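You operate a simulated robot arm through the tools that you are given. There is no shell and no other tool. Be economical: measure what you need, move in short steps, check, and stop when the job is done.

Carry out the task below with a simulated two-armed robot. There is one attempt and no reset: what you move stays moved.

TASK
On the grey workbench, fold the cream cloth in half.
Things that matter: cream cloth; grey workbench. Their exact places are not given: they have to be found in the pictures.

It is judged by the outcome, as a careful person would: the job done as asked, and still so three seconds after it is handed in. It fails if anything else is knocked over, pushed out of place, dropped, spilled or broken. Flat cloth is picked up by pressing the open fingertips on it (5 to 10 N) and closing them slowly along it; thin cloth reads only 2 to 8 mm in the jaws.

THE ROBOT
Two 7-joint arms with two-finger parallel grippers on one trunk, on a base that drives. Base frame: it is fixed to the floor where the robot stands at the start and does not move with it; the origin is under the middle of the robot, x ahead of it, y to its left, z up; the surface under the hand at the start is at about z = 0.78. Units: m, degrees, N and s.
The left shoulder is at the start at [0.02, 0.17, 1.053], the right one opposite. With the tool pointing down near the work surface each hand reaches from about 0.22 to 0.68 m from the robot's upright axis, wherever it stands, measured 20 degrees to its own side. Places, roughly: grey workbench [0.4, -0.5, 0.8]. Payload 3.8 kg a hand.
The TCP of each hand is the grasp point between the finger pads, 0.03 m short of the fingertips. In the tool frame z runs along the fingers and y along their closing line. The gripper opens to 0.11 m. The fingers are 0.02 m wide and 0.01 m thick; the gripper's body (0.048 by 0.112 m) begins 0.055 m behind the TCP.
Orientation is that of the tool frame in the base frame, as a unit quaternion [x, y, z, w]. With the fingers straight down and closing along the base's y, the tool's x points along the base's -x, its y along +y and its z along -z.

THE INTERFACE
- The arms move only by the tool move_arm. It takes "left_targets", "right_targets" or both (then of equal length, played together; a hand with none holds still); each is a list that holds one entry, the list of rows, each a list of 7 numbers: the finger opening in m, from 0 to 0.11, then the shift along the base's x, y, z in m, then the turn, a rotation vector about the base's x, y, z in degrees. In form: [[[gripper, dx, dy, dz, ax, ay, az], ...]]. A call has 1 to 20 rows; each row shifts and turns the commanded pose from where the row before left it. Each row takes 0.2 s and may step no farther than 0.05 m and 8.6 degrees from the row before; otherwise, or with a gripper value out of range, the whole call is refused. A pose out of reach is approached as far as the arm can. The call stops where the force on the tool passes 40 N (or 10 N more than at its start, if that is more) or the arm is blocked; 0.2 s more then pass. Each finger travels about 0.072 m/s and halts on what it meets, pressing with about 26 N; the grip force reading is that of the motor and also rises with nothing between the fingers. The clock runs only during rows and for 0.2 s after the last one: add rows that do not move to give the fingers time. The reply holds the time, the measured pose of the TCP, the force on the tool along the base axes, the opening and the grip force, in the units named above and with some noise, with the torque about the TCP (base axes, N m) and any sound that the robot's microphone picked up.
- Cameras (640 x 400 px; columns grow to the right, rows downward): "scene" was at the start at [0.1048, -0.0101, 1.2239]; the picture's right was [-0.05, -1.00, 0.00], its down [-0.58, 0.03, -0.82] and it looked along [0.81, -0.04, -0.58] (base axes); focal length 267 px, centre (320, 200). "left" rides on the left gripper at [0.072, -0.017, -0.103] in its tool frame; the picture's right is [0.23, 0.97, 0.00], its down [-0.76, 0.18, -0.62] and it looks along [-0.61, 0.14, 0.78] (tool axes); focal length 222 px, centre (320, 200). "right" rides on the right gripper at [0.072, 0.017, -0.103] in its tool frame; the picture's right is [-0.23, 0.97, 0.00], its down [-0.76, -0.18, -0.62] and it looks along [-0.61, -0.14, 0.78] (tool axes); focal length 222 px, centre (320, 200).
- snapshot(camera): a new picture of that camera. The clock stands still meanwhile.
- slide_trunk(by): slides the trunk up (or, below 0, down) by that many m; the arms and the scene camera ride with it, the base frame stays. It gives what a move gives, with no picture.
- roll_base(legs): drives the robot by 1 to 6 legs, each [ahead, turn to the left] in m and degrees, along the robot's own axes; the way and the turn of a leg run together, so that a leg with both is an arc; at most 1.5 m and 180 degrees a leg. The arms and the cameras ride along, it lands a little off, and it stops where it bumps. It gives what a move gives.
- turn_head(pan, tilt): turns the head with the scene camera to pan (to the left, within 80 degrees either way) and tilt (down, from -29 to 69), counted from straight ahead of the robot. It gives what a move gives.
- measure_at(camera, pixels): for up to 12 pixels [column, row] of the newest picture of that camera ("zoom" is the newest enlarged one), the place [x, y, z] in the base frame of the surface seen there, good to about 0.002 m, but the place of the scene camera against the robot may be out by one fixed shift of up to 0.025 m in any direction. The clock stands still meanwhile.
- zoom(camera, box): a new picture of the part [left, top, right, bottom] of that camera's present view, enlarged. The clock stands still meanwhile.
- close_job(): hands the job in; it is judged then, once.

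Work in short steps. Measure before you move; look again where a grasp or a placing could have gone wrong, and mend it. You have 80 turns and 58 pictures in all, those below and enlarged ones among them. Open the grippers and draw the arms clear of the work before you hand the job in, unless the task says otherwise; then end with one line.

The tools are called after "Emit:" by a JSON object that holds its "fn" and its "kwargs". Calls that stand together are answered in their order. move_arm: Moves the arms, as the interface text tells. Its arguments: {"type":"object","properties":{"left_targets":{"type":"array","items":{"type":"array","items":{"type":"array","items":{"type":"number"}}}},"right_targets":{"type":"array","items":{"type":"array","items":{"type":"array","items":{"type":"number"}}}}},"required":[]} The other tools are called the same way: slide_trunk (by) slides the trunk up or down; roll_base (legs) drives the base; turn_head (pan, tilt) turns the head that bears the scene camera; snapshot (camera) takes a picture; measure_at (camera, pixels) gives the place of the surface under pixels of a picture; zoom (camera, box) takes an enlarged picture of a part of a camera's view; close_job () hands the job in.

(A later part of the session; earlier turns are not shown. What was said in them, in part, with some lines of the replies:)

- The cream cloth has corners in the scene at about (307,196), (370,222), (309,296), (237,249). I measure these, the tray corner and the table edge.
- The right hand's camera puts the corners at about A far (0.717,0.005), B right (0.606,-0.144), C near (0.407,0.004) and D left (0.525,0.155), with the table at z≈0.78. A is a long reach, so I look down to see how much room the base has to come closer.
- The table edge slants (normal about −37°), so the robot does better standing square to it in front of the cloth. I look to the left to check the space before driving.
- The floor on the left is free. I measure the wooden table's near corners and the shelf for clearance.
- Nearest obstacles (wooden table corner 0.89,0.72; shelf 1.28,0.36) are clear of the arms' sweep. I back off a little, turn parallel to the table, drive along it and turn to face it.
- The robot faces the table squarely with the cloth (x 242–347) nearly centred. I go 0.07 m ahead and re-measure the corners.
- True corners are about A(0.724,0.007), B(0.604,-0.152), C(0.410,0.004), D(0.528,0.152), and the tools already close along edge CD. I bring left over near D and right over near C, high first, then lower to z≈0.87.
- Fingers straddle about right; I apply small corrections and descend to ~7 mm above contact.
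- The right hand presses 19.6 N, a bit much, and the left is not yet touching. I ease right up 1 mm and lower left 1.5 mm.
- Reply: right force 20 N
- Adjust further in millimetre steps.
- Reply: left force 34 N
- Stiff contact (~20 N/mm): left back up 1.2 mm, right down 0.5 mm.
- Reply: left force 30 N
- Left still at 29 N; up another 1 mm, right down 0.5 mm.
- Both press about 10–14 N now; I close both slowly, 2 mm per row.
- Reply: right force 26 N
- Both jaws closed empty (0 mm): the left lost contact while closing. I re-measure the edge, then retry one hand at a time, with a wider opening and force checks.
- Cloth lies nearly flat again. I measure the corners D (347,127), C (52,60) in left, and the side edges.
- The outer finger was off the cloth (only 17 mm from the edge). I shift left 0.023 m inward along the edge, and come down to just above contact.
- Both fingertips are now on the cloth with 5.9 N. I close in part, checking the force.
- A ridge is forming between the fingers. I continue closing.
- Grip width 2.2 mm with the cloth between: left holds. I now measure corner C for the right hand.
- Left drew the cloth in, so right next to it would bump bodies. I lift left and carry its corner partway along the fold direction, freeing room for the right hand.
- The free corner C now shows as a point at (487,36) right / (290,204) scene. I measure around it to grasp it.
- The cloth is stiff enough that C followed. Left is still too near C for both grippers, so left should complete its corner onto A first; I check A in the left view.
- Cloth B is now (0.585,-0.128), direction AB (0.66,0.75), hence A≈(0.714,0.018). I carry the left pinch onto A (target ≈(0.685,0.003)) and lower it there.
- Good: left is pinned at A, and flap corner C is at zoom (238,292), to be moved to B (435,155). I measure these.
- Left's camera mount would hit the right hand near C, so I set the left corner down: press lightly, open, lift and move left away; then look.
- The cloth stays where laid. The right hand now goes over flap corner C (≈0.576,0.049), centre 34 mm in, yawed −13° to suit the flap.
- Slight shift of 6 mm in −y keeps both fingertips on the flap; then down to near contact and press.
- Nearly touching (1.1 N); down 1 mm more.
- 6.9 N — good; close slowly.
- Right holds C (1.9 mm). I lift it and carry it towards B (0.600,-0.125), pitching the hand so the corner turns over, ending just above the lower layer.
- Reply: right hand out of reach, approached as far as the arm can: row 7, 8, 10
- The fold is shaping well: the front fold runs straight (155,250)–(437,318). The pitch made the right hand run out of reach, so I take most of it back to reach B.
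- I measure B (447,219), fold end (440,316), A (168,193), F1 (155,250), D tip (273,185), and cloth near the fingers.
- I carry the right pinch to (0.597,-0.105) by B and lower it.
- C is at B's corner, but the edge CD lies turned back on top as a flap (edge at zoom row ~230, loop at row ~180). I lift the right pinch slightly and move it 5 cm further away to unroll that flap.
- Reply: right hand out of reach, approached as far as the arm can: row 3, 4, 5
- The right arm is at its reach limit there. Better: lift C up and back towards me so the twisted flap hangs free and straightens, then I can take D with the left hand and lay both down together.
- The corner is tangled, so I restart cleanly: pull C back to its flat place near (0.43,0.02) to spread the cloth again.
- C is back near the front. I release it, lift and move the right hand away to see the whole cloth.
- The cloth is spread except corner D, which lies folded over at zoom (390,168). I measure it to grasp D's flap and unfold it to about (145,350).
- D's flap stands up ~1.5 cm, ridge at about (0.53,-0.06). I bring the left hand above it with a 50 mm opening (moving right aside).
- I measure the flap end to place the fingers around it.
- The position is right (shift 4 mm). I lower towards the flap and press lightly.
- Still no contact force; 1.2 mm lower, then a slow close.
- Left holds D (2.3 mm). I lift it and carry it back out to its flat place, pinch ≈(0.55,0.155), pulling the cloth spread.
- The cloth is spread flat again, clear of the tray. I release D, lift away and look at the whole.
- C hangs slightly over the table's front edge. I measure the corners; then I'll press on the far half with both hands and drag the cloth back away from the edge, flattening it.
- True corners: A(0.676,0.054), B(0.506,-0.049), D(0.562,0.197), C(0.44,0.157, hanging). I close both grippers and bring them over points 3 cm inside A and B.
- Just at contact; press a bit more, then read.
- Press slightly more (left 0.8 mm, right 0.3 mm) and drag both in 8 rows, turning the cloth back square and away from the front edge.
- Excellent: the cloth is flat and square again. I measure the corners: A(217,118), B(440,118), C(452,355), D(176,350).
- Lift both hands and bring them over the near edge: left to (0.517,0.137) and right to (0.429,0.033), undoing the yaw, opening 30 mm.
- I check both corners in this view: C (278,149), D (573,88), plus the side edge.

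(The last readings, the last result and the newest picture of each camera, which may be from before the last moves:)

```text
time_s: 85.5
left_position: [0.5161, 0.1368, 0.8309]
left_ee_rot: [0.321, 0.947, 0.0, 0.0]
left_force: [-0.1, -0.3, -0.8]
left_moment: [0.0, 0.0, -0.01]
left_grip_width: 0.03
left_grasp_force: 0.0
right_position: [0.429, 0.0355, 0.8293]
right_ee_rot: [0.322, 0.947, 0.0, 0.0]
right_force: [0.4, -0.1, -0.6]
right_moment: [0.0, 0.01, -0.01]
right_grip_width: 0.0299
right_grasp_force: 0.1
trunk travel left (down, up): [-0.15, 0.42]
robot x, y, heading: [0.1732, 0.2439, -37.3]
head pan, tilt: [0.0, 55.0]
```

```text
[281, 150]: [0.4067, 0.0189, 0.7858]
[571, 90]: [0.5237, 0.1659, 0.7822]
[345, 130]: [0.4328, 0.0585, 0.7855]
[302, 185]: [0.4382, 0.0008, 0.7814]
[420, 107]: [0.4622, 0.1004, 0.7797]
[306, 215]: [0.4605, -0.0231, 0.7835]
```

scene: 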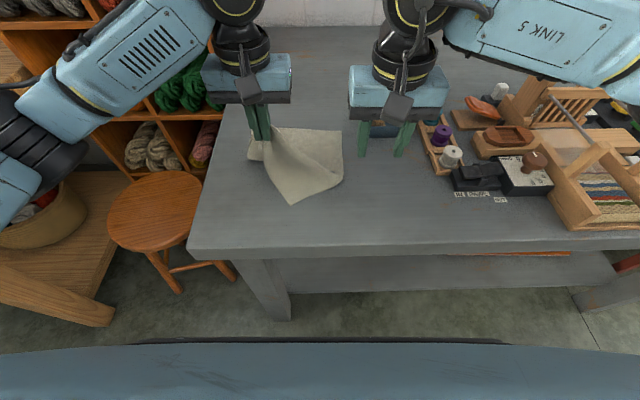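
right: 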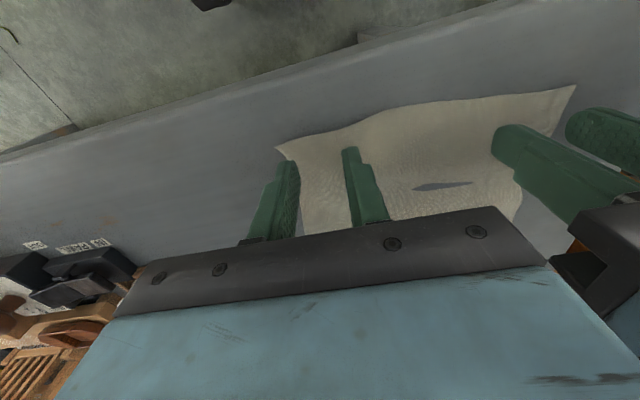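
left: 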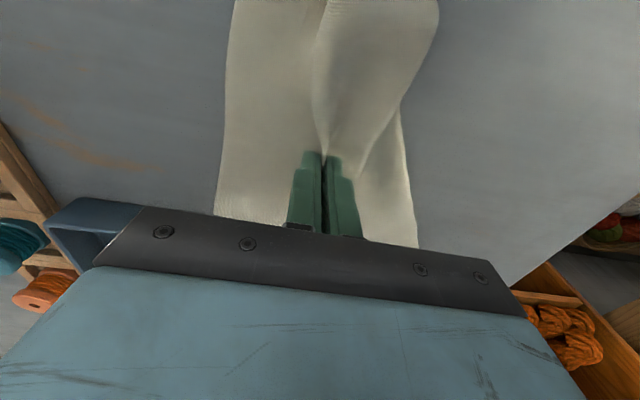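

Both are placed well (27 mm from each corner, 10–15 mm in). Descend to contact.

Emit:
{"fn": "move_arm", "kwargs": {"left_targets": [[[0.03, 0, 0, -0.01, 0, 0, 0], [0.03, 0, 0, -0.008, 0, 0, 0], [0.03, 0, 0, 0, 0, 0, 0], [0.03, 0, 0, 0, 0, 0, 0]]], "right_targets": [[[0.03, 0, 0, -0.01, 0, 0, 0], [0.03, 0, 0, -0.008, 0, 0, 0], [0.03, 0, 0, 0, 0, 0, 0], [0.03, 0, 0, 0, 0, 0, 0]]]}}

Emit:
{"fn": "move_arm", "kwargs": {"left_targets": [[[0.03, 0, 0, -0.001, 0, 0, 0], [0.03, 0, 0, 0, 0, 0, 0], [0.03, 0, 0, 0, 0, 0, 0]]], "right_targets": [[[0.03, 0, 0, -0.0004, 0, 0, 0], [0.03, 0, 0, 0, 0, 0, 0], [0.03, 0, 0, 0, 0, 0, 0]]]}}

```text
time_s: 86.5
left_position: [0.5165, 0.1367, 0.8127]
left_ee_rot: [0.321, 0.947, 0.0, 0.001]
left_force: [0.2, -0.1, -0.3]
left_moment: [-0.03, 0.0, 0.03]
left_grip_width: 0.0299
left_grasp_force: 0.1
right_position: [0.4284, 0.0341, 0.8125]
right_ee_rot: [0.321, 0.947, 0.0, -0.001]
right_force: [0.6, 0.0, -0.3]
right_moment: [-0.05, 0.04, -0.06]
right_grip_width: 0.0301
right_grasp_force: 0.1
trunk travel left (down, up): [-0.15, 0.42]
robot x, y, heading: [0.1726, 0.2441, -37.2]
head pan, tilt: [0.0, 55.0]
```

```text
time_s: 87.3
left_position: [0.5171, 0.1367, 0.8113]
left_ee_rot: [0.321, 0.947, 0.0, 0.0]
left_force: [-0.7, -0.1, 0.7]
left_moment: [0.03, 0.05, 0.03]
left_grip_width: 0.03
left_grasp_force: 0.0
right_position: [0.4306, 0.0338, 0.8114]
right_ee_rot: [0.321, 0.947, 0.0, 0.0]
right_force: [0.3, -0.7, -0.2]
right_moment: [0.02, 0.0, 0.03]
right_grip_width: 0.0297
right_grasp_force: 0.1
trunk travel left (down, up): [-0.15, 0.42]
robot x, y, heading: [0.173, 0.2455, -37.2]
head pan, tilt: [0.0, 55.0]
```

Barely touching; step both down.

Emit:
{"fn": "move_arm", "kwargs": {"left_targets": [[[0.03, 0, 0, -0.0008, 0, 0, 0], [0.03, 0, 0, 0, 0, 0, 0], [0.03, 0, 0, 0, 0, 0, 0]]], "right_targets": [[[0.03, 0, 0, -0.0008, 0, 0, 0], [0.03, 0, 0, 0, 0, 0, 0], [0.03, 0, 0, 0, 0, 0, 0]]]}}

```text
time_s: 88.1
left_position: [0.5171, 0.1356, 0.8117]
left_ee_rot: [0.321, 0.947, 0.0, 0.0]
left_force: [0.3, 0.3, 8.4]
left_moment: [0.04, 0.01, 0.02]
left_grip_width: 0.03
left_grasp_force: 0.0
right_position: [0.4287, 0.0325, 0.8104]
right_ee_rot: [0.321, 0.947, 0.0, 0.001]
right_force: [0.4, -0.2, 1.5]
right_moment: [0.03, -0.02, 0.01]
right_grip_width: 0.0299
right_grasp_force: 0.0
trunk travel left (down, up): [-0.15, 0.42]
robot x, y, heading: [0.1715, 0.243, -37.3]
head pan, tilt: [0.0, 55.0]
```

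Left 8.4 N; right needs ~0.5 mm more.

Emit:
{"fn": "move_arm", "kwargs": {"right_targets": [[[0.03, 0, 0, -0.0005, 0, 0, 0], [0.03, 0, 0, 0, 0, 0, 0], [0.03, 0, 0, 0, 0, 0, 0]]]}}

```text
time_s: 88.9
left_position: [0.5163, 0.1363, 0.8117]
left_ee_rot: [0.321, 0.947, -0.001, 0.0]
left_force: [1.3, -1.0, 11.3]
left_moment: [-0.01, -0.05, 0.03]
left_grip_width: 0.0301
left_grasp_force: 0.1
right_position: [0.4291, 0.0339, 0.8124]
right_ee_rot: [0.322, 0.947, 0.0, 0.001]
right_force: [0.3, 0.1, 5.8]
right_moment: [0.01, -0.03, -0.01]
right_grip_width: 0.0299
right_grasp_force: 0.0
trunk travel left (down, up): [-0.15, 0.42]
robot x, y, heading: [0.1698, 0.2417, -37.2]
head pan, tilt: [0.0, 55.0]
```

Forces 11 and 6 N; I close both slowly together.

Emit:
{"fn": "move_arm", "kwargs": {"left_targets": [[[0.028, 0, 0, 0, 0, 0, 0], [0.026, 0, 0, 0, 0, 0, 0], [0.024, 0, 0, 0, 0, 0, 0], [0.022, 0, 0, 0, 0, 0, 0], [0.02, 0, 0, 0, 0, 0, 0], [0.018, 0, 0, 0, 0, 0, 0]]], "right_targets": [[[0.028, 0, 0, 0, 0, 0, 0], [0.026, 0, 0, 0, 0, 0, 0], [0.024, 0, 0, 0, 0, 0, 0], [0.022, 0, 0, 0, 0, 0, 0], [0.02, 0, 0, 0, 0, 0, 0], [0.018, 0, 0, 0, 0, 0, 0]]]}}

Emit:
{"fn": "move_arm", "kwargs": {"left_targets": [[[0.016, 0, 0, 0, 0, 0, 0], [0.014, 0, 0, 0, 0, 0, 0], [0.012, 0, 0, 0, 0, 0, 0], [0.01, 0, 0, 0, 0, 0, 0], [0.008, 0, 0, 0, 0, 0, 0], [0.006, 0, 0, 0, 0, 0, 0], [0.004, 0, 0, 0, 0, 0, 0], [0.002, 0, 0, 0, 0, 0, 0], [0, 0, 0, 0, 0, 0, 0], [0, 0, 0, 0, 0, 0, 0]]], "right_targets": [[[0.016, 0, 0, 0, 0, 0, 0], [0.014, 0, 0, 0, 0, 0, 0], [0.012, 0, 0, 0, 0, 0, 0], [0.01, 0, 0, 0, 0, 0, 0], [0.008, 0, 0, 0, 0, 0, 0], [0.006, 0, 0, 0, 0, 0, 0], [0.004, 0, 0, 0, 0, 0, 0], [0.002, 0, 0, 0, 0, 0, 0], [0, 0, 0, 0, 0, 0, 0], [0, 0, 0, 0, 0, 0, 0]]]}}

```text
time_s: 90.3
left_position: [0.5171, 0.1367, 0.8114]
left_ee_rot: [0.321, 0.947, 0.001, 0.0]
left_force: [0.4, -0.3, 13.4]
left_moment: [-0.01, 0.06, -0.01]
left_grip_width: 0.019
left_grasp_force: 0.6
right_position: [0.4284, 0.0345, 0.8109]
right_ee_rot: [0.322, 0.947, 0.0, 0.0]
right_force: [0.8, -0.8, 8.3]
right_moment: [-0.02, -0.01, -0.01]
right_grip_width: 0.0188
right_grasp_force: 0.4
trunk travel left (down, up): [-0.15, 0.42]
robot x, y, heading: [0.179, 0.2474, -37.3]
head pan, tilt: [0.0, 55.0]
```

```text
time_s: 92.5
left_position: [0.5168, 0.1367, 0.8116]
left_ee_rot: [0.321, 0.947, 0.0, 0.001]
left_force: [-1.6, -0.8, 13.3]
left_moment: [-0.04, 0.08, -0.03]
left_grip_width: 0.002
left_grasp_force: 25.7
right_position: [0.4288, 0.0344, 0.8117]
right_ee_rot: [0.321, 0.947, 0.0, 0.002]
right_force: [-0.9, -0.6, 8.5]
right_moment: [0.0, 0.05, 0.04]
right_grip_width: 0.0
right_grasp_force: 25.6
trunk travel left (down, up): [-0.15, 0.42]
robot x, y, heading: [0.1739, 0.2464, -37.4]
head pan, tilt: [0.0, 55.0]
```

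Left holds (2.0 mm), right closed empty. I open and raise the right a little and look.

Emit:
{"fn": "move_arm", "kwargs": {"right_targets": [[[0, 0, 0, 0.01, 0, 0, 0], [0.035, 0, 0, 0.01, 0, 0, 0], [0.035, 0, 0, 0, 0, 0, 0], [0.035, 0, 0, 0, 0, 0, 0]]]}}

Emit:
{"fn": "snapshot", "kwargs": {"camera": "right"}}

```text
time_s: 93.5
left_position: [0.5167, 0.1375, 0.8112]
left_ee_rot: [0.32, 0.947, 0.0, 0.0]
left_force: [-1.5, -0.6, 17.3]
left_moment: [0.02, 0.11, -0.04]
left_grip_width: 0.002
left_grasp_force: 25.8
right_position: [0.4292, 0.033, 0.8307]
right_ee_rot: [0.322, 0.947, -0.001, 0.001]
right_force: [-0.1, 0.0, 0.5]
right_moment: [0.01, 0.01, 0.0]
right_grip_width: 0.035
right_grasp_force: 0.2
trunk travel left (down, up): [-0.15, 0.42]
robot x, y, heading: [0.1756, 0.2425, -37.5]
head pan, tilt: [0.0, 55.0]
```

```text
11 pictures are left
```

right: 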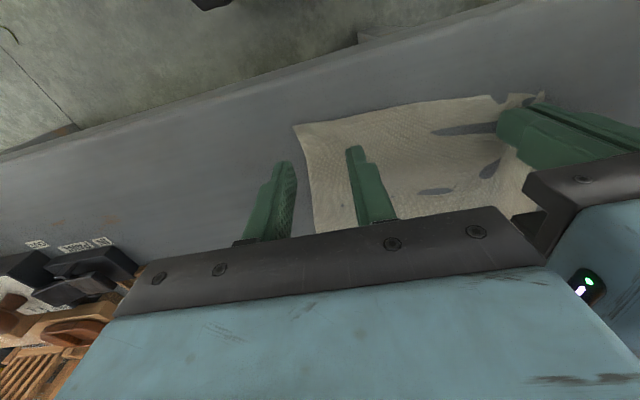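

Emit:
{"fn": "measure_at", "kwargs": {"camera": "right", "pixels": [[296, 128], [308, 170], [314, 215], [350, 116], [420, 104], [330, 150]]}}

```text
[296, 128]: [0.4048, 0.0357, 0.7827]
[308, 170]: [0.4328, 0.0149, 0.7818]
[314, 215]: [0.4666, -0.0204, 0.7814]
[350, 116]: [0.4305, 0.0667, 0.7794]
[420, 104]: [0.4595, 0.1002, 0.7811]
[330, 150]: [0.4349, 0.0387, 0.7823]
```

C has shifted to (0.405,0.036). I move right to (0.431,0.048), 26 mm from C with ~11 mm clearance to the left gripper, and descend.

Emit:
{"fn": "move_arm", "kwargs": {"right_targets": [[[0.03, 0.0014, 0.015, 0, 0, 0, 0], [0.03, 0, 0, -0.01, 0, 0, 0], [0.03, 0, 0, -0.008, 0, 0, 0], [0.03, 0, 0, -0.0012, 0, 0, 0], [0.03, 0, 0, 0, 0, 0, 0], [0.03, 0, 0, 0, 0, 0, 0]]]}}

```text
time_s: 94.9
left_position: [0.5159, 0.1365, 0.8115]
left_ee_rot: [0.321, 0.947, 0.0, 0.0]
left_force: [-2.2, -0.2, 17.7]
left_moment: [0.02, 0.11, 0.01]
left_grip_width: 0.002
left_grasp_force: 26.1
right_position: [0.4299, 0.0481, 0.8126]
right_ee_rot: [0.322, 0.947, 0.0, 0.001]
right_force: [0.3, 0.0, -0.1]
right_moment: [0.04, 0.02, 0.01]
right_grip_width: 0.0299
right_grasp_force: 0.1
trunk travel left (down, up): [-0.15, 0.42]
robot x, y, heading: [0.1724, 0.2447, -37.2]
head pan, tilt: [0.0, 55.0]
```

Not in contact yet; down 1.2 mm.

Emit:
{"fn": "move_arm", "kwargs": {"right_targets": [[[0.03, 0, 0, -0.0012, 0, 0, 0], [0.03, 0, 0, 0, 0, 0, 0], [0.03, 0, 0, 0, 0, 0, 0]]]}}

```text
time_s: 95.7
left_position: [0.5165, 0.1362, 0.811]
left_ee_rot: [0.321, 0.947, 0.0, 0.0]
left_force: [0.7, -1.6, 14.6]
left_moment: [-0.03, 0.04, 0.01]
left_grip_width: 0.002
left_grasp_force: 26.3
right_position: [0.4295, 0.0493, 0.8113]
right_ee_rot: [0.321, 0.947, 0.001, 0.001]
right_force: [0.2, 0.7, 11.1]
right_moment: [0.0, 0.09, 0.0]
right_grip_width: 0.0298
right_grasp_force: 0.1
trunk travel left (down, up): [-0.15, 0.42]
robot x, y, heading: [0.1711, 0.2468, -37.3]
head pan, tilt: [0.0, 55.0]
```

11 N; close slowly.

Emit:
{"fn": "move_arm", "kwargs": {"right_targets": [[[0.028, 0, 0, 0, 0, 0, 0], [0.026, 0, 0, 0, 0, 0, 0], [0.024, 0, 0, 0, 0, 0, 0], [0.022, 0, 0, 0, 0, 0, 0], [0.02, 0, 0, 0, 0, 0, 0], [0.018, 0, 0, 0, 0, 0, 0], [0.016, 0, 0, 0, 0, 0, 0], [0.014, 0, 0, 0, 0, 0, 0], [0.012, 0, 0, 0, 0, 0, 0], [0.01, 0, 0, 0, 0, 0, 0], [0.008, 0, 0, 0, 0, 0, 0], [0.006, 0, 0, 0, 0, 0, 0], [0.004, 0, 0, 0, 0, 0, 0], [0.002, 0, 0, 0, 0, 0, 0], [0, 0, 0, 0, 0, 0, 0], [0, 0, 0, 0, 0, 0, 0]]]}}

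```text
time_s: 99.1
left_position: [0.5163, 0.137, 0.8107]
left_ee_rot: [0.321, 0.947, 0.0, 0.0]
left_force: [-1.7, -2.4, 10.0]
left_moment: [-0.1, 0.08, 0.03]
left_grip_width: 0.0017
left_grasp_force: 26.0
right_position: [0.4307, 0.0491, 0.812]
right_ee_rot: [0.32, 0.947, 0.001, 0.002]
right_force: [1.9, 2.7, 22.0]
right_moment: [0.1, -0.12, 0.05]
right_grip_width: 0.0016
right_grasp_force: 25.9
trunk travel left (down, up): [-0.15, 0.42]
robot x, y, heading: [0.1726, 0.2472, -37.2]
head pan, tilt: [0.0, 55.0]
```

Both hold now (1.7 and 1.6 mm). I swing both hands together along a half-circle about the cloth's midline; the first half (up to the top) now, then look.

Emit:
{"fn": "move_arm", "kwargs": {"left_targets": [[[0, 0.0019, -0.0014, 0.0218, 0, 0, 0], [0, 0.0057, -0.0041, 0.0209, 0, 0, 0], [0, 0.0093, -0.0066, 0.019, 0, 0, 0], [0, 0.0124, -0.0088, 0.0163, 0, 0, 0], [0, 0.0151, -0.0107, 0.0129, 0, 0, 0], [0, 0.017, -0.012, 0.009, 0, 0, 0], [0, 0.0182, -0.0129, 0.0045, 0, 0, 0], [0, 0.0186, -0.0132, 0, 0, 0, 0], [0, 0, 0, 0, 0, 0, 0]]], "right_targets": [[[0, 0.0019, -0.0016, 0.0218, 0, 0, 0], [0, 0.0057, -0.0048, 0.0209, 0, 0, 0], [0, 0.0093, -0.0077, 0.019, 0, 0, 0], [0, 0.0124, -0.0103, 0.0163, 0, 0, 0], [0, 0.015, -0.0125, 0.0129, 0, 0, 0], [0, 0.0169, -0.0141, 0.009, 0, 0, 0], [0, 0.0181, -0.0151, 0.0045, 0, 0, 0], [0, 0.0185, -0.0155, 0, 0, 0, 0], [0, 0, 0, 0, 0, 0, 0]]]}}

Emit:
{"fn": "zoom", "kwargs": {"camera": "scene", "box": [180, 80, 400, 240]}}

```text
time_s: 101.1
left_position: [0.615, 0.0673, 0.9163]
left_ee_rot: [0.321, 0.947, 0.0, 0.0]
left_force: [0.2, -1.6, 1.1]
left_moment: [-0.04, 0.03, -0.01]
left_grip_width: 0.0019
left_grasp_force: 25.9
right_position: [0.529, -0.034, 0.9151]
right_ee_rot: [0.32, 0.947, -0.001, 0.0]
right_force: [0.8, 0.6, 0.4]
right_moment: [0.02, 0.01, -0.03]
right_grip_width: 0.0016
right_grasp_force: 25.5
trunk travel left (down, up): [-0.15, 0.42]
robot x, y, heading: [0.1734, 0.2434, -37.1]
head pan, tilt: [0.0, 55.0]
```

```text
2.50 times, centred on (290, 160) of scene
```

zoom: 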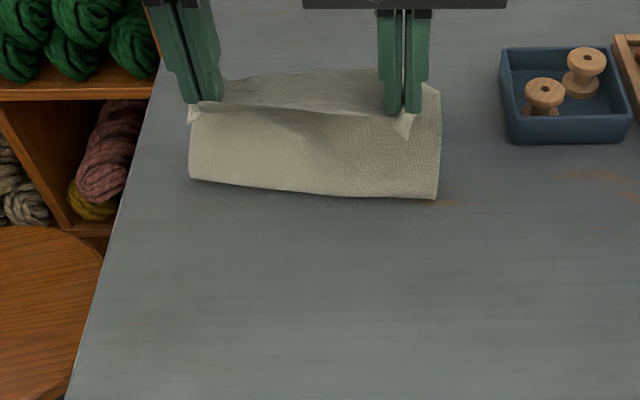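

The cloth stands up neatly across the full width. I check where B (440,86) and the fold base now lie.

Emit:
{"fn": "measure_at", "kwargs": {"camera": "zoom", "pixels": [[438, 88], [434, 196], [192, 178], [310, 190], [435, 150], [300, 72], [404, 130]]}}

```text
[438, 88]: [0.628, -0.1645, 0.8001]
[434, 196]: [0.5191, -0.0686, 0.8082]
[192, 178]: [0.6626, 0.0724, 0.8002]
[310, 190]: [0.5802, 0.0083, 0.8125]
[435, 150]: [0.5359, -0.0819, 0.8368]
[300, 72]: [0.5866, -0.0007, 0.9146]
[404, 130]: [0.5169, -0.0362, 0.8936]
```

B has slid forward to about (0.634,-0.158), which may be beyond the right arm's reach; I check the clearance between robot body and bench for a small drive forward.

Emit:
{"fn": "measure_at", "kwargs": {"camera": "scene", "pixels": [[320, 346], [320, 341], [320, 380], [285, 315], [400, 270], [400, 250], [150, 343], [480, 342]]}}

```text
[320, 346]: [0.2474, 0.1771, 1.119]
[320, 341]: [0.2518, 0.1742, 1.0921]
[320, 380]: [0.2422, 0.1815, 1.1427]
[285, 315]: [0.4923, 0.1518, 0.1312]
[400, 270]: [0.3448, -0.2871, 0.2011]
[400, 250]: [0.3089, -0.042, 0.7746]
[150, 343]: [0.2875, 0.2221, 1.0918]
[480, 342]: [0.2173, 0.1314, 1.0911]
```

There is little certainty about the base clearance, so I first continue the swing with 4 rows and see whether both arms reach.

Emit:
{"fn": "move_arm", "kwargs": {"left_targets": [[[0, 0.0271, -0.0207, -0.0045, 0, 0, 0], [0, 0.0253, -0.0194, -0.009, 0, 0, 0], [0, 0.0225, -0.0172, -0.0129, 0, 0, 0], [0, 0.0186, -0.0142, -0.0163, 0, 0, 0]]], "right_targets": [[[0, 0.0262, -0.0214, -0.0045, 0, 0, 0], [0, 0.0245, -0.02, -0.009, 0, 0, 0], [0, 0.0217, -0.0178, -0.0129, 0, 0, 0], [0, 0.0179, -0.0147, -0.0163, 0, 0, 0]]]}}

Emit:
{"fn": "zoom", "kwargs": {"camera": "scene", "box": [180, 60, 400, 220]}}

```text
time_s: 102.1
left_position: [0.7083, -0.0053, 0.8718]
left_ee_rot: [0.321, 0.947, 0.0, -0.001]
left_force: [-1.8, -3.1, 0.2]
left_moment: [-0.09, 0.05, -0.01]
left_grip_width: 0.0017
left_grasp_force: 25.7
right_position: [0.6196, -0.1068, 0.8724]
right_ee_rot: [0.319, 0.948, 0.0, 0.0]
right_force: [1.9, 3.3, -0.4]
right_moment: [0.08, -0.02, 0.03]
right_grip_width: 0.0016
right_grasp_force: 26.1
trunk travel left (down, up): [-0.15, 0.42]
robot x, y, heading: [0.1739, 0.2467, -37.4]
head pan, tilt: [0.0, 55.0]
```

```text
2.50 times, centred on (290, 140) of scene
```

zoom: 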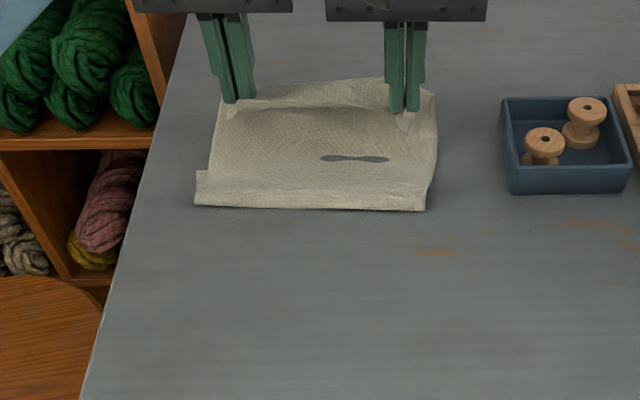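

Both reached. I measure B (433,90), front fold (425,208),(197,203), and other points to set the final placement.

Emit:
{"fn": "measure_at", "kwargs": {"camera": "zoom", "pixels": [[433, 92], [423, 207], [198, 203], [310, 206], [436, 150], [207, 150], [320, 85], [215, 110], [300, 130]]}}

```text
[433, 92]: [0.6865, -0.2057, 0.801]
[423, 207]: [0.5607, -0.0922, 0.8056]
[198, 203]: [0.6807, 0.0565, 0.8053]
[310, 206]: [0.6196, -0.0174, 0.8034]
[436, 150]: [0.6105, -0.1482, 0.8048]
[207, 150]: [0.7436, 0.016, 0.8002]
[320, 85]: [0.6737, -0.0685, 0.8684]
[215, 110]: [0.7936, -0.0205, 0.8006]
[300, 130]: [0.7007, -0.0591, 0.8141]
```

The whole cloth slid forward (B≈(0.692,-0.200)), leaving the lower layer longer than the upper. I lower both pinches onto the lower layer to press lightly, then drag everything back together.

Emit:
{"fn": "move_arm", "kwargs": {"left_targets": [[[0, 0, 0, -0.02, 0, 0, 0], [0, 0, 0, -0.02, 0, 0, 0], [0, 0, 0, -0.014, 0, 0, 0], [0, 0, 0, -0.003, 0, 0, 0], [0, 0, 0, 0, 0, 0, 0], [0, 0, 0, 0, 0, 0, 0]]], "right_targets": [[[0, 0, 0, -0.02, 0, 0, 0], [0, 0, 0, -0.02, 0, 0, 0], [0, 0, 0, -0.014, 0, 0, 0], [0, 0, 0, -0.003, 0, 0, 0], [0, 0, 0, 0, 0, 0, 0], [0, 0, 0, 0, 0, 0, 0]]]}}

```text
time_s: 103.5
left_position: [0.7084, -0.0043, 0.8159]
left_ee_rot: [0.321, 0.947, 0.0, 0.0]
left_force: [-2.3, -4.3, 0.1]
left_moment: [-0.13, 0.05, 0.05]
left_grip_width: 0.0019
left_grasp_force: 25.7
right_position: [0.6199, -0.1067, 0.8143]
right_ee_rot: [0.32, 0.947, 0.001, 0.001]
right_force: [2.8, 4.1, -0.1]
right_moment: [0.08, -0.04, 0.09]
right_grip_width: 0.0013
right_grasp_force: 26.4
trunk travel left (down, up): [-0.15, 0.42]
robot x, y, heading: [0.1698, 0.2457, -37.4]
head pan, tilt: [0.0, 55.0]
```

Near contact; lower 2 mm more to press.

Emit:
{"fn": "move_arm", "kwargs": {"left_targets": [[[0, 0, 0, -0.0025, 0, 0, 0], [0, 0, 0, 0, 0, 0, 0], [0, 0, 0, 0, 0, 0, 0]]], "right_targets": [[[0, 0, 0, -0.0025, 0, 0, 0], [0, 0, 0, 0, 0, 0, 0], [0, 0, 0, 0, 0, 0, 0]]]}}

```text
time_s: 104.3
left_position: [0.7105, -0.0053, 0.8131]
left_ee_rot: [0.321, 0.947, 0.0, 0.0]
left_force: [-2.5, -4.7, 0.1]
left_moment: [-0.17, 0.09, 0.04]
left_grip_width: 0.0018
left_grasp_force: 26.2
right_position: [0.6189, -0.1071, 0.8125]
right_ee_rot: [0.321, 0.947, 0.0, 0.001]
right_force: [2.9, 5.1, 3.0]
right_moment: [0.13, -0.04, 0.1]
right_grip_width: 0.0015
right_grasp_force: 26.5
trunk travel left (down, up): [-0.15, 0.42]
robot x, y, heading: [0.1738, 0.2469, -37.2]
head pan, tilt: [0.0, 55.0]
```

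Press a bit more and drag all back 9 cm; then raise 8 mm and slowly pull only the upper edge forward so that the fold rolls, looking in between.

Emit:
{"fn": "move_arm", "kwargs": {"left_targets": [[[0, 0, 0, -0.0018, 0, 0, 0], [0, 0, 0, 0, 0, 0, 0], [0, -0.0079, 0.0062, 0, 0, 0, 0], [0, -0.0079, 0.0062, 0, 0, 0, 0], [0, -0.0079, 0.0062, 0, 0, 0, 0], [0, -0.0079, 0.0062, 0, 0, 0, 0], [0, -0.0079, 0.0062, 0, 0, 0, 0], [0, -0.0079, 0.0062, 0, 0, 0, 0], [0, -0.0079, 0.0062, 0, 0, 0, 0], [0, -0.0079, 0.0062, 0, 0, 0, 0], [0, -0.0079, 0.0062, 0, 0, 0, 0], [0, 0, 0, 0, 0, 0, 0]]], "right_targets": [[[0, 0, 0, -0.0008, 0, 0, 0], [0, 0, 0, 0, 0, 0, 0], [0, -0.0079, 0.0062, 0, 0, 0, 0], [0, -0.0079, 0.0062, 0, 0, 0, 0], [0, -0.0079, 0.0062, 0, 0, 0, 0], [0, -0.0079, 0.0062, 0, 0, 0, 0], [0, -0.0079, 0.0062, 0, 0, 0, 0], [0, -0.0079, 0.0062, 0, 0, 0, 0], [0, -0.0079, 0.0062, 0, 0, 0, 0], [0, -0.0079, 0.0062, 0, 0, 0, 0], [0, -0.0079, 0.0062, 0, 0, 0, 0], [0, 0, 0, 0, 0, 0, 0]]]}}

Emit:
{"fn": "zoom", "kwargs": {"camera": "scene", "box": [180, 60, 400, 220]}}

Emit:
{"fn": "measure_at", "kwargs": {"camera": "zoom", "pixels": [[433, 92], [425, 150], [430, 207], [198, 203], [430, 240], [440, 120]]}}

```text
time_s: 106.9
left_position: [0.636, 0.0517, 0.8121]
left_ee_rot: [0.32, 0.947, 0.0, 0.001]
left_force: [-1.2, -6.7, 13.4]
left_moment: [-0.16, 0.13, 0.05]
left_grip_width: 0.0019
left_grasp_force: 26.0
right_position: [0.5476, -0.0505, 0.8127]
right_ee_rot: [0.32, 0.947, 0.0, 0.001]
right_force: [4.5, 4.5, 7.5]
right_moment: [0.17, -0.06, 0.11]
right_grip_width: 0.0014
right_grasp_force: 25.8
trunk travel left (down, up): [-0.15, 0.42]
robot x, y, heading: [0.1731, 0.2453, -37.5]
head pan, tilt: [0.0, 55.0]
```

```text
2.50 times, centred on (290, 140) of scene
```

zoom: 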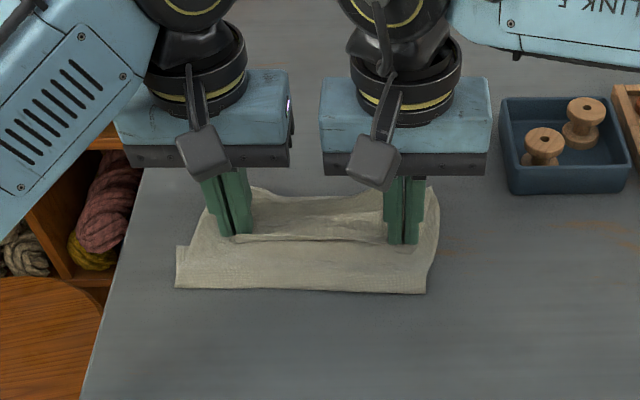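

```text
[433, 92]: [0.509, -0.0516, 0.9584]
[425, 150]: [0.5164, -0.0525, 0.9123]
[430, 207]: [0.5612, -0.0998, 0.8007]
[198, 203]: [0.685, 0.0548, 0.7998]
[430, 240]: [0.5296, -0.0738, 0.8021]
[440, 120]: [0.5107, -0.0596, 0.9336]
```

The stack came back together. Now raise 8 mm and slowly pull only the upper edge forward 7.5 cm.

Emit:
{"fn": "move_arm", "kwargs": {"left_targets": [[[0, 0, 0, 0.01, 0, 0, 0], [0, 0.0039, -0.0031, 0, 0, 0, 0], [0, 0.0039, -0.0031, 0, 0, 0, 0], [0, 0.0039, -0.0031, 0, 0, 0, 0], [0, 0.0039, -0.0031, 0, 0, 0, 0], [0, 0.0039, -0.0031, 0, 0, 0, 0], [0, 0.0039, -0.0031, 0, 0, 0, 0], [0, 0.0039, -0.0031, 0, 0, 0, 0], [0, 0.0039, -0.0031, 0, 0, 0, 0], [0, 0.0039, -0.0031, 0, 0, 0, 0], [0, 0.0039, -0.0031, 0, 0, 0, 0], [0, 0.0039, -0.0031, 0, 0, 0, 0], [0, 0.0039, -0.0031, 0, 0, 0, 0], [0, 0.0039, -0.0031, 0, 0, 0, 0], [0, 0.0039, -0.0031, 0, 0, 0, 0], [0, 0.0039, -0.0031, 0, 0, 0, 0]]], "right_targets": [[[0, 0, 0, 0.01, 0, 0, 0], [0, 0.0039, -0.0031, 0, 0, 0, 0], [0, 0.0039, -0.0031, 0, 0, 0, 0], [0, 0.0039, -0.0031, 0, 0, 0, 0], [0, 0.0039, -0.0031, 0, 0, 0, 0], [0, 0.0039, -0.0031, 0, 0, 0, 0], [0, 0.0039, -0.0031, 0, 0, 0, 0], [0, 0.0039, -0.0031, 0, 0, 0, 0], [0, 0.0039, -0.0031, 0, 0, 0, 0], [0, 0.0039, -0.0031, 0, 0, 0, 0], [0, 0.0039, -0.0031, 0, 0, 0, 0], [0, 0.0039, -0.0031, 0, 0, 0, 0], [0, 0.0039, -0.0031, 0, 0, 0, 0], [0, 0.0039, -0.0031, 0, 0, 0, 0], [0, 0.0039, -0.0031, 0, 0, 0, 0], [0, 0.0039, -0.0031, 0, 0, 0, 0]]]}}

Emit:
{"fn": "zoom", "kwargs": {"camera": "scene", "box": [180, 60, 400, 220]}}

```text
time_s: 110.3
left_position: [0.6964, 0.0049, 0.8215]
left_ee_rot: [0.322, 0.947, 0.0, 0.0]
left_force: [-2.7, -5.0, 0.6]
left_moment: [-0.14, 0.1, 0.03]
left_grip_width: 0.002
left_grasp_force: 25.8
right_position: [0.6052, -0.098, 0.8225]
right_ee_rot: [0.321, 0.947, 0.0, 0.0]
right_force: [2.3, 4.4, -0.1]
right_moment: [0.09, -0.03, 0.07]
right_grip_width: 0.0014
right_grasp_force: 26.1
trunk travel left (down, up): [-0.15, 0.42]
robot x, y, heading: [0.173, 0.2466, -37.4]
head pan, tilt: [0.0, 55.0]
```

```text
2.50 times, centred on (290, 140) of scene
```

zoom: 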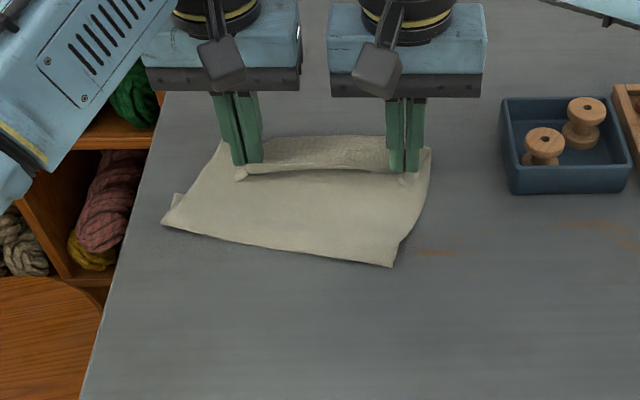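

The fold rolled nicely; the upper edge (row ~170) is a little short of the lower edge (row ~145). I measure and pull 2.5 cm more.

Emit:
{"fn": "measure_at", "kwargs": {"camera": "zoom", "pixels": [[429, 150], [320, 138], [320, 170], [392, 264], [164, 223], [177, 197], [410, 180], [215, 155]]}}

Emit:
{"fn": "move_arm", "kwargs": {"left_targets": [[[0, 0.0039, -0.0031, 0, 0, 0, 0], [0, 0.0039, -0.0031, 0, 0, 0, 0], [0, 0.0039, -0.0031, 0, 0, 0, 0], [0, 0.0039, -0.0031, 0, 0, 0, 0], [0, 0.0039, -0.0031, 0, 0, 0, 0], [0, 0, 0, 0, 0, 0, 0]]], "right_targets": [[[0, 0.0039, -0.0031, 0, 0, 0, 0], [0, 0.0039, -0.0031, 0, 0, 0, 0], [0, 0.0039, -0.0031, 0, 0, 0, 0], [0, 0.0039, -0.0031, 0, 0, 0, 0], [0, 0.0039, -0.0031, 0, 0, 0, 0], [0, 0, 0, 0, 0, 0, 0]]]}}

Emit:
{"fn": "zoom", "kwargs": {"camera": "scene", "box": [180, 60, 400, 220]}}

```text
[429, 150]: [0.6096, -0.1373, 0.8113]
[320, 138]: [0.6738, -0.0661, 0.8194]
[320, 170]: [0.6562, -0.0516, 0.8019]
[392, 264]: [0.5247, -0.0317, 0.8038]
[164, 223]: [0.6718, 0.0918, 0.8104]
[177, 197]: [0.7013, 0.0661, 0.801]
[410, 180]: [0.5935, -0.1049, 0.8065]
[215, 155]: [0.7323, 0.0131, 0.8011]
```

```text
time_s: 111.7
left_position: [0.7152, -0.0103, 0.8203]
left_ee_rot: [0.321, 0.947, 0.0, 0.0]
left_force: [-3.5, -4.0, 0.5]
left_moment: [-0.14, 0.07, 0.06]
left_grip_width: 0.0021
left_grasp_force: 26.3
right_position: [0.6253, -0.1127, 0.8216]
right_ee_rot: [0.321, 0.947, 0.001, 0.0]
right_force: [2.7, 3.8, -0.2]
right_moment: [0.11, -0.08, 0.08]
right_grip_width: 0.0013
right_grasp_force: 25.8
trunk travel left (down, up): [-0.15, 0.42]
robot x, y, heading: [0.1719, 0.245, -37.4]
head pan, tilt: [0.0, 55.0]
```

```text
2.50 times, centred on (290, 140) of scene
```

zoom: 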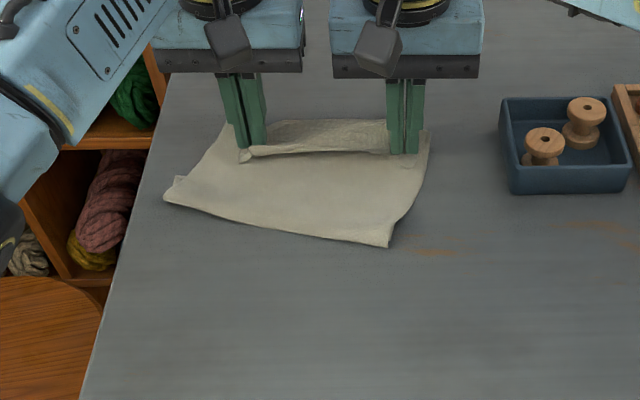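

Now everything slides together, so the layers are about as far as this pull takes them. I lower, release both, lift and draw the arms aside to see the real state.

Emit:
{"fn": "move_arm", "kwargs": {"left_targets": [[[0, 0, 0, -0.007, 0, 0, 0], [0.012, 0, 0, 0, 0, 0, 0], [0.024, 0, 0, 0, 0, 0, 0], [0.024, 0, 0, 0.02, 0, 0, 0], [0.024, 0, 0, 0.04, 0, 0, 0], [0.024, 0, 0, 0.04, 0, 0, 0], [0.024, 0.022, 0.028, 0.03, 0, 0, 0], [0.024, 0.022, 0.028, 0, 0, 0, 0], [0.024, 0.022, 0.028, 0, 0, 0, 0]]], "right_targets": [[[0, 0, 0, -0.007, 0, 0, 0], [0.012, 0, 0, 0, 0, 0, 0], [0.024, 0, 0, 0, 0, 0, 0], [0.024, 0, 0, 0.02, 0, 0, 0], [0.024, 0, 0, 0.04, 0, 0, 0], [0.024, 0, 0, 0.04, 0, 0, 0], [0.024, -0.022, -0.028, 0.03, 0, 0, 0], [0.024, -0.022, -0.028, 0, 0, 0, 0], [0.024, -0.022, -0.028, 0, 0, 0, 0]]]}}

Emit:
{"fn": "zoom", "kwargs": {"camera": "scene", "box": [210, 80, 376, 200]}}

Emit:
{"fn": "snapshot", "kwargs": {"camera": "left"}}

```text
time_s: 113.7
left_position: [0.7818, 0.0728, 0.9442]
left_ee_rot: [0.322, 0.947, 0.0, -0.002]
left_force: [0.3, -0.5, 1.1]
left_moment: [0.02, 0.03, -0.01]
left_grip_width: 0.0238
left_grasp_force: 0.0
right_position: [0.5593, -0.1984, 0.9448]
right_ee_rot: [0.321, 0.947, 0.0, 0.0]
right_force: [-0.2, -0.5, -0.7]
right_moment: [-0.02, -0.01, 0.0]
right_grip_width: 0.0239
right_grasp_force: 0.1
trunk travel left (down, up): [-0.15, 0.42]
robot x, y, heading: [0.1711, 0.246, -37.4]
head pan, tilt: [0.0, 55.0]
```

```text
3.33 times, centred on (293, 140) of scene
```

zoom: 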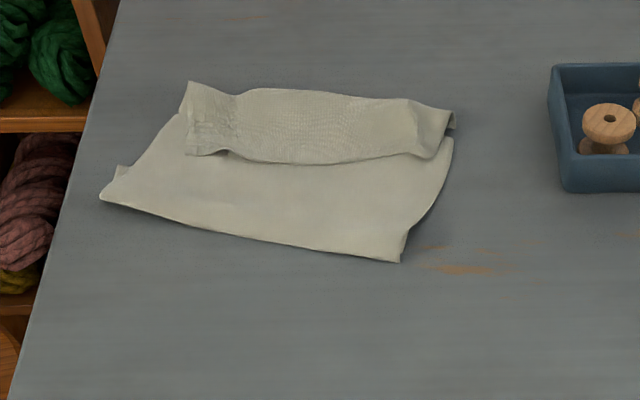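

```text
4 pictures are left
5 turns are left
```

left: 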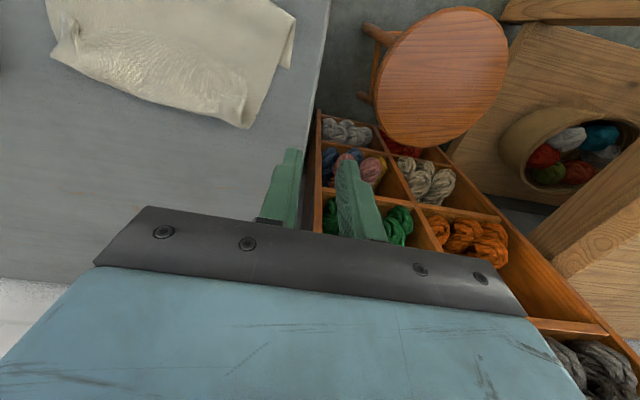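

The upper layer's edge lies turned back as a flap (edge at zoom row 155, far loop at row 90), still where I released it. I return both hands to the release poses, re-pinch the edge, and lay it 5.5 cm nearer to me so it meets the hidden lower edge.

Emit:
{"fn": "move_arm", "kwargs": {"left_targets": [[[0.035, -0.022, -0.028, 0, 0, 0, 0], [0.035, -0.022, -0.028, 0, 0, 0, 0], [0.035, -0.022, -0.028, -0.03, 0, 0, 0], [0.035, 0, 0, -0.04, 0, 0, 0], [0.035, 0, 0, -0.04, 0, 0, 0], [0.035, 0, 0, -0.02, 0, 0, 0], [0.035, 0, 0, -0.002, 0, 0, 0], [0.035, 0, 0, 0, 0, 0, 0], [0.031, 0, 0, 0, 0, 0, 0], [0.027, 0, 0, 0, 0, 0, 0], [0.023, 0, 0, 0, 0, 0, 0], [0.019, 0, 0, 0, 0, 0, 0], [0.015, 0, 0, 0, 0, 0, 0], [0.011, 0, 0, 0, 0, 0, 0], [0.008, 0, 0, 0, 0, 0, 0], [0.005, 0, 0, 0, 0, 0, 0], [0.002, 0, 0, 0, 0, 0, 0], [0, 0, 0, 0, 0, 0, 0], [0, 0, 0, 0, 0, 0, 0]]], "right_targets": [[[0.035, 0.022, 0.028, 0, 0, 0, 0], [0.035, 0.022, 0.028, 0, 0, 0, 0], [0.035, 0.022, 0.028, -0.03, 0, 0, 0], [0.035, 0, 0, -0.04, 0, 0, 0], [0.035, 0, 0, -0.04, 0, 0, 0], [0.035, 0, 0, -0.02, 0, 0, 0], [0.035, 0, 0, -0.003, 0, 0, 0], [0.035, 0, 0, 0, 0, 0, 0], [0.031, 0, 0, 0, 0, 0, 0], [0.027, 0, 0, 0, 0, 0, 0], [0.023, 0, 0, 0, 0, 0, 0], [0.019, 0, 0, 0, 0, 0, 0], [0.015, 0, 0, 0, 0, 0, 0], [0.011, 0, 0, 0, 0, 0, 0], [0.008, 0, 0, 0, 0, 0, 0], [0.005, 0, 0, 0, 0, 0, 0], [0.002, 0, 0, 0, 0, 0, 0], [0, 0, 0, 0, 0, 0, 0], [0, 0, 0, 0, 0, 0, 0]]]}}

Emit:
{"fn": "move_arm", "kwargs": {"left_targets": [[[0, 0, 0, 0.02, 0, 0, 0], [0, -0.0072, 0.0057, 0.01, 0, 0, 0], [0, -0.0072, 0.0057, 0, 0, 0, 0], [0, -0.0072, 0.0057, 0, 0, 0, 0], [0, -0.0072, 0.0057, 0, 0, 0, 0], [0, -0.0072, 0.0057, -0.01, 0, 0, 0], [0, -0.0072, 0.0057, -0.01, 0, 0, 0], [0, 0, 0, 0, 0, 0, 0]]], "right_targets": [[[0, 0, 0, 0.02, 0, 0, 0], [0, -0.0072, 0.0057, 0.01, 0, 0, 0], [0, -0.0072, 0.0057, 0, 0, 0, 0], [0, -0.0072, 0.0057, 0, 0, 0, 0], [0, -0.0072, 0.0057, 0, 0, 0, 0], [0, -0.0072, 0.0057, -0.01, 0, 0, 0], [0, -0.0072, 0.0057, -0.01, 0, 0, 0], [0, 0, 0, 0, 0, 0, 0]]]}}

Emit:
{"fn": "zoom", "kwargs": {"camera": "scene", "box": [210, 80, 376, 200]}}

```text
time_s: 117.7
left_position: [0.7159, -0.0103, 0.8117]
left_ee_rot: [0.321, 0.947, 0.0, -0.001]
left_force: [0.3, 0.8, 0.8]
left_moment: [-0.04, 0.0, 0.0]
left_grip_width: 0.0001
left_grasp_force: 25.5
right_position: [0.6255, -0.1128, 0.8128]
right_ee_rot: [0.321, 0.947, 0.001, 0.0]
right_force: [-0.4, 0.7, 2.9]
right_moment: [0.01, 0.01, -0.03]
right_grip_width: 0.0022
right_grasp_force: 25.9
trunk travel left (down, up): [-0.15, 0.42]
robot x, y, heading: [0.1735, 0.2475, -37.4]
head pan, tilt: [0.0, 55.0]
```

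```text
time_s: 119.5
left_position: [0.6723, 0.0222, 0.8221]
left_ee_rot: [0.321, 0.947, 0.0, 0.0]
left_force: [0.0, -0.9, -0.2]
left_moment: [0.01, -0.02, 0.03]
left_grip_width: 0.0
left_grasp_force: 26.2
right_position: [0.582, -0.079, 0.8226]
right_ee_rot: [0.32, 0.947, 0.0, 0.001]
right_force: [-0.4, -0.1, 0.3]
right_moment: [0.01, -0.03, 0.0]
right_grip_width: 0.0024
right_grasp_force: 25.9
trunk travel left (down, up): [-0.15, 0.42]
robot x, y, heading: [0.1687, 0.2481, -37.6]
head pan, tilt: [0.0, 55.0]
```

```text
3.33 times, centred on (293, 140) of scene
4 turns are left
```

zoom: 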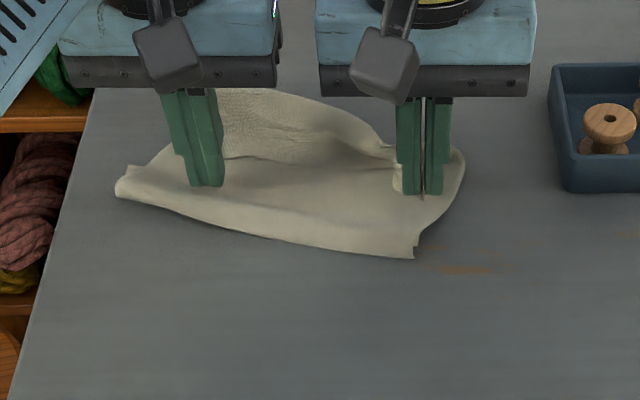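

Right moved its corner; left missed (too light a press). Left goes back, presses 1.3 mm deeper and 12 mm further in, re-pinches, carries its corner likewise; then both release and retreat and I look.

Emit:
{"fn": "move_arm", "kwargs": {"left_targets": [[[0.0, 0, 0, 0.03, 0, 0, 0], [0.042, 0.0185, -0.021, 0, 0, 0, 0], [0.042, 0.0185, -0.021, 0, 0, 0, 0], [0.042, 0, 0, -0.03, 0, 0, 0], [0.042, 0, 0, -0.01, 0, 0, 0], [0.042, 0, 0, -0.0013, 0, 0, 0], [0.042, 0, 0, 0, 0, 0, 0], [0.038, 0, 0, 0, 0, 0, 0], [0.034, 0, 0, 0, 0, 0, 0], [0.03, 0, 0, 0, 0, 0, 0], [0.026, 0, 0, 0, 0, 0, 0], [0.022, 0, 0, 0, 0, 0, 0], [0.018, 0, 0, 0, 0, 0, 0], [0.014, 0, 0, 0, 0, 0, 0], [0.01, 0, 0, 0, 0, 0, 0], [0.007, 0, 0, 0, 0, 0, 0], [0.004, 0, 0, 0, 0, 0, 0], [0.001, 0, 0, 0, 0, 0, 0], [0, 0, 0, 0, 0, 0, 0], [0, 0, 0, 0, 0, 0, 0]]]}}

Emit:
{"fn": "move_arm", "kwargs": {"left_targets": [[[0, 0, 0, 0.02, 0, 0, 0], [0, -0.0062, 0.007, 0.01, 0, 0, 0], [0, -0.0062, 0.007, 0, 0, 0, 0], [0, -0.0062, 0.007, 0, 0, 0, 0], [0, -0.0062, 0.007, 0, 0, 0, 0], [0, -0.0062, 0.007, -0.01, 0, 0, 0], [0, -0.0062, 0.007, -0.015, 0, 0, 0], [0, 0, 0, 0, 0, 0, 0], [0.012, 0, 0, 0, 0, 0, 0], [0.024, 0, 0, 0, 0, 0, 0], [0.024, 0, 0, 0.02, 0, 0, 0], [0.024, 0, 0, 0.04, 0, 0, 0], [0.024, 0, 0, 0.04, 0, 0, 0], [0.024, 0.022, 0.028, 0.03, 0, 0, 0], [0.024, 0.022, 0.028, 0, 0, 0, 0], [0.024, 0.022, 0.028, 0, 0, 0, 0]]], "right_targets": [[[0, 0, 0, 0, 0, 0, 0], [0, 0, 0, 0, 0, 0, 0], [0, 0, 0, 0, 0, 0, 0], [0, 0, 0, 0, 0, 0, 0], [0, 0, 0, 0, 0, 0, 0], [0, 0, 0, -0.004, 0, 0, 0], [0, 0, 0, -0.003, 0, 0, 0], [0, 0, 0, 0, 0, 0, 0], [0.012, 0, 0, 0, 0, 0, 0], [0.024, 0, 0, 0, 0, 0, 0], [0.024, 0, 0, 0.02, 0, 0, 0], [0.024, 0, 0, 0.04, 0, 0, 0], [0.024, 0, 0, 0.04, 0, 0, 0], [0.024, -0.022, -0.028, 0.03, 0, 0, 0], [0.024, -0.022, -0.028, 0, 0, 0, 0], [0.024, -0.022, -0.028, 0, 0, 0, 0]]]}}

Emit:
{"fn": "zoom", "kwargs": {"camera": "scene", "box": [210, 80, 376, 200]}}

Emit:
{"fn": "measure_at", "kwargs": {"camera": "zoom", "pixels": [[180, 130], [220, 110], [260, 130], [300, 150], [340, 130], [400, 150], [430, 180], [300, 200], [200, 170], [410, 250], [120, 185], [450, 160]]}}

```text
time_s: 123.7
left_position: [0.708, -0.0186, 0.8124]
left_ee_rot: [0.321, 0.947, 0.0, 0.001]
left_force: [-8.1, -6.1, 11.3]
left_moment: [-0.28, 0.39, 0.01]
left_grip_width: 0.0023
left_grasp_force: 26.0
right_position: [0.5817, -0.0796, 0.823]
right_ee_rot: [0.321, 0.947, 0.0, 0.001]
right_force: [6.4, 5.6, -1.0]
right_moment: [0.11, -0.09, 0.17]
right_grip_width: 0.0026
right_grasp_force: 25.9
trunk travel left (down, up): [-0.15, 0.42]
robot x, y, heading: [0.1717, 0.2423, -37.3]
head pan, tilt: [0.0, 55.0]
```

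```text
time_s: 127.1
left_position: [0.7373, 0.1077, 0.9459]
left_ee_rot: [0.321, 0.947, 0.0, 0.0]
left_force: [0.2, 0.3, -1.0]
left_moment: [-0.01, 0.02, 0.0]
left_grip_width: 0.0243
left_grasp_force: 0.1
right_position: [0.5157, -0.1629, 0.9446]
right_ee_rot: [0.32, 0.948, 0.0, -0.001]
right_force: [-0.4, 0.4, 0.5]
right_moment: [-0.04, -0.01, -0.01]
right_grip_width: 0.0239
right_grasp_force: 0.1
trunk travel left (down, up): [-0.15, 0.42]
robot x, y, heading: [0.1742, 0.2436, -37.4]
head pan, tilt: [0.0, 55.0]
```

```text
3.33 times, centred on (293, 140) of scene
```

zoom: 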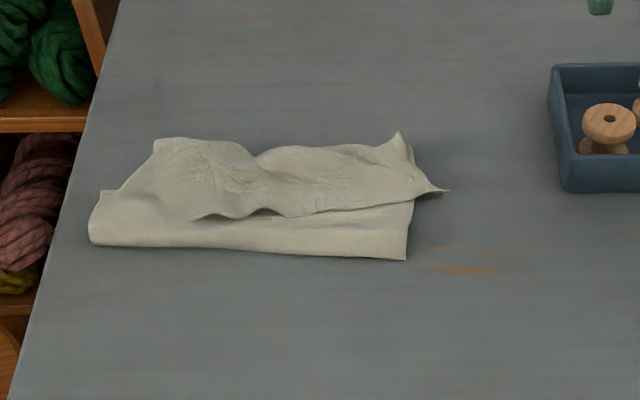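

```text
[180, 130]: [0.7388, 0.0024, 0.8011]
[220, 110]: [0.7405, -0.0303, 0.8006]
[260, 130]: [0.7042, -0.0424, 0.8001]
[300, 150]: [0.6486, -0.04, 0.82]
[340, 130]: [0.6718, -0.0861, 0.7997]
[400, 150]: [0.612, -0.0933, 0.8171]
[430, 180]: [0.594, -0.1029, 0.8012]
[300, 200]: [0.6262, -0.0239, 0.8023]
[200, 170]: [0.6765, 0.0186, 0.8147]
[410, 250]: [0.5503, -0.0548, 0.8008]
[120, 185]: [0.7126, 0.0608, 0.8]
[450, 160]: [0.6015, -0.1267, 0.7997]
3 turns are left
```

The cloth is now a folded packet about half its depth, with some loose humps on the upper layer. I pat both sides down with closed fingertips and draw the upper layer 2 cm nearer the front edge to smooth it, then retreat.

Emit:
{"fn": "move_arm", "kwargs": {"left_targets": [[[0, -0.0183, -0.0277, 0, 0, 0, 0], [0, -0.0183, -0.0277, 0, 0, 0, 0], [0, -0.0183, -0.0277, 0, 0, 0, 0], [0, 0, 0, -0.04, 0, 0, 0], [0, 0, 0, -0.04, 0, 0, 0], [0, 0, 0, -0.04, 0, 0, 0], [0, 0, 0, -0.0125, 0, 0, 0], [0, 0, 0, 0, 0, 0, 0], [0, -0.0039, 0.0031, 0, 0, 0, 0], [0, -0.0039, 0.0031, 0, 0, 0, 0], [0, -0.0039, 0.0031, 0, 0, 0, 0], [0, -0.0039, 0.0031, 0, 0, 0, 0], [0, 0, 0, 0, 0, 0, 0], [0, 0, 0, 0.03, 0, 0, 0], [0, 0, 0, 0.04, 0, 0, 0], [0, 0, 0, 0.04, 0, 0, 0], [0, 0.022, 0.03, 0.02, 0, 0, 0], [0, 0.022, 0.03, 0, 0, 0, 0], [0, 0.022, 0.03, 0, 0, 0, 0]]], "right_targets": [[[0, 0.0314, 0.0293, 0, 0, 0, 0], [0, 0.0314, 0.0293, 0, 0, 0, 0], [0, 0.0314, 0.0293, 0, 0, 0, 0], [0, 0, 0, -0.04, 0, 0, 0], [0, 0, 0, -0.04, 0, 0, 0], [0, 0, 0, -0.04, 0, 0, 0], [0, 0, 0, -0.0115, 0, 0, 0], [0, 0, 0, 0, 0, 0, 0], [0, -0.0039, 0.0031, 0, 0, 0, 0], [0, -0.0039, 0.0031, 0, 0, 0, 0], [0, -0.0039, 0.0031, 0, 0, 0, 0], [0, -0.0039, 0.0031, 0, 0, 0, 0], [0, 0, 0, 0, 0, 0, 0], [0, 0, 0, 0.03, 0, 0, 0], [0, 0, 0, 0.04, 0, 0, 0], [0, 0, 0, 0.04, 0, 0, 0], [0, -0.025, -0.03, 0.02, 0, 0, 0], [0, -0.025, -0.03, 0, 0, 0, 0], [0, -0.025, -0.03, 0, 0, 0, 0]]]}}

Emit:
{"fn": "zoom", "kwargs": {"camera": "scene", "box": [210, 80, 376, 200]}}

```text
time_s: 131.1
left_position: [0.7334, 0.1281, 0.9443]
left_ee_rot: [0.322, 0.947, -0.001, 0.0]
left_force: [0.3, 0.0, 1.8]
left_moment: [0.0, 0.0, -0.02]
left_grip_width: 0.0
left_grasp_force: 25.3
right_position: [0.5197, -0.1524, 0.9428]
right_ee_rot: [0.321, 0.947, -0.001, -0.001]
right_force: [0.6, -0.4, 0.4]
right_moment: [0.0, 0.0, -0.02]
right_grip_width: 0.0
right_grasp_force: 26.1
trunk travel left (down, up): [-0.15, 0.42]
robot x, y, heading: [0.1724, 0.2477, -37.6]
head pan, tilt: [0.0, 55.0]
```

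```text
3.33 times, centred on (293, 140) of scene
2 turns are left
```

zoom: 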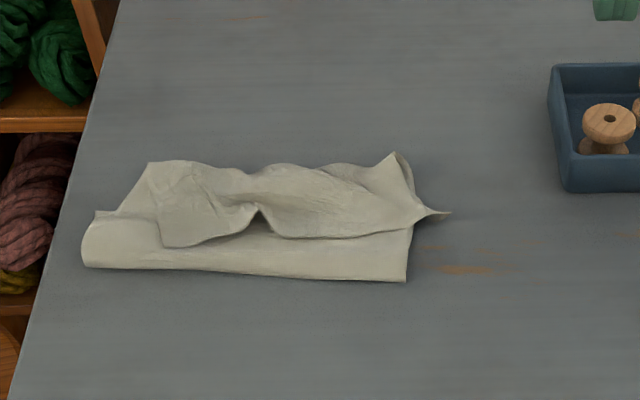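

The packet stays folded with the arms clear and nothing else disturbed. I open both grippers.

Emit:
{"fn": "move_arm", "kwargs": {"left_targets": [[[0.08, 0, 0, 0.02, 0, 0, 0], [0.08, 0.01, 0.015, 0.02, 0, 0, 0], [0.08, 0, 0, 0, 0, 0, 0], [0.08, 0, 0, 0, 0, 0, 0]]], "right_targets": [[[0.08, 0, 0, 0.02, 0, 0, 0], [0.08, -0.015, -0.015, 0.02, 0, 0, 0], [0.08, 0, 0, 0, 0, 0, 0], [0.08, 0, 0, 0, 0, 0, 0]]]}}

```text
time_s: 132.1
left_position: [0.7438, 0.1419, 0.9843]
left_ee_rot: [0.321, 0.947, 0.001, 0.0]
left_force: [0.4, 0.1, -0.3]
left_moment: [-0.02, 0.04, 0.0]
left_grip_width: 0.0799
left_grasp_force: 0.0
right_position: [0.5045, -0.1683, 0.9834]
right_ee_rot: [0.32, 0.947, -0.001, 0.0]
right_force: [-0.3, 0.4, -0.1]
right_moment: [0.0, -0.03, 0.03]
right_grip_width: 0.0801
right_grasp_force: 0.0
trunk travel left (down, up): [-0.15, 0.42]
robot x, y, heading: [0.1691, 0.2447, -37.4]
head pan, tilt: [0.0, 55.0]
1 turns are left
```

Grippers are open and the arms are clear; I hand the job in.

Emit:
{"fn": "close_job", "kwargs": {}}

```text
The job is handed in.
```

I handed the job in, but the fold is rough and may not pass as a clean half fold. The cream cloth lies on the grey workbench at roughly half its original depth. The upper layer is wrinkled, and its edge stops a little short of the front edge. The cloth also appears to be tucked under at the front, so its two ends don't meet neatly. I ran out of turns to straighten it. I saw nothing else moved or knocked over, and both grippers are open and clear of the cloth.
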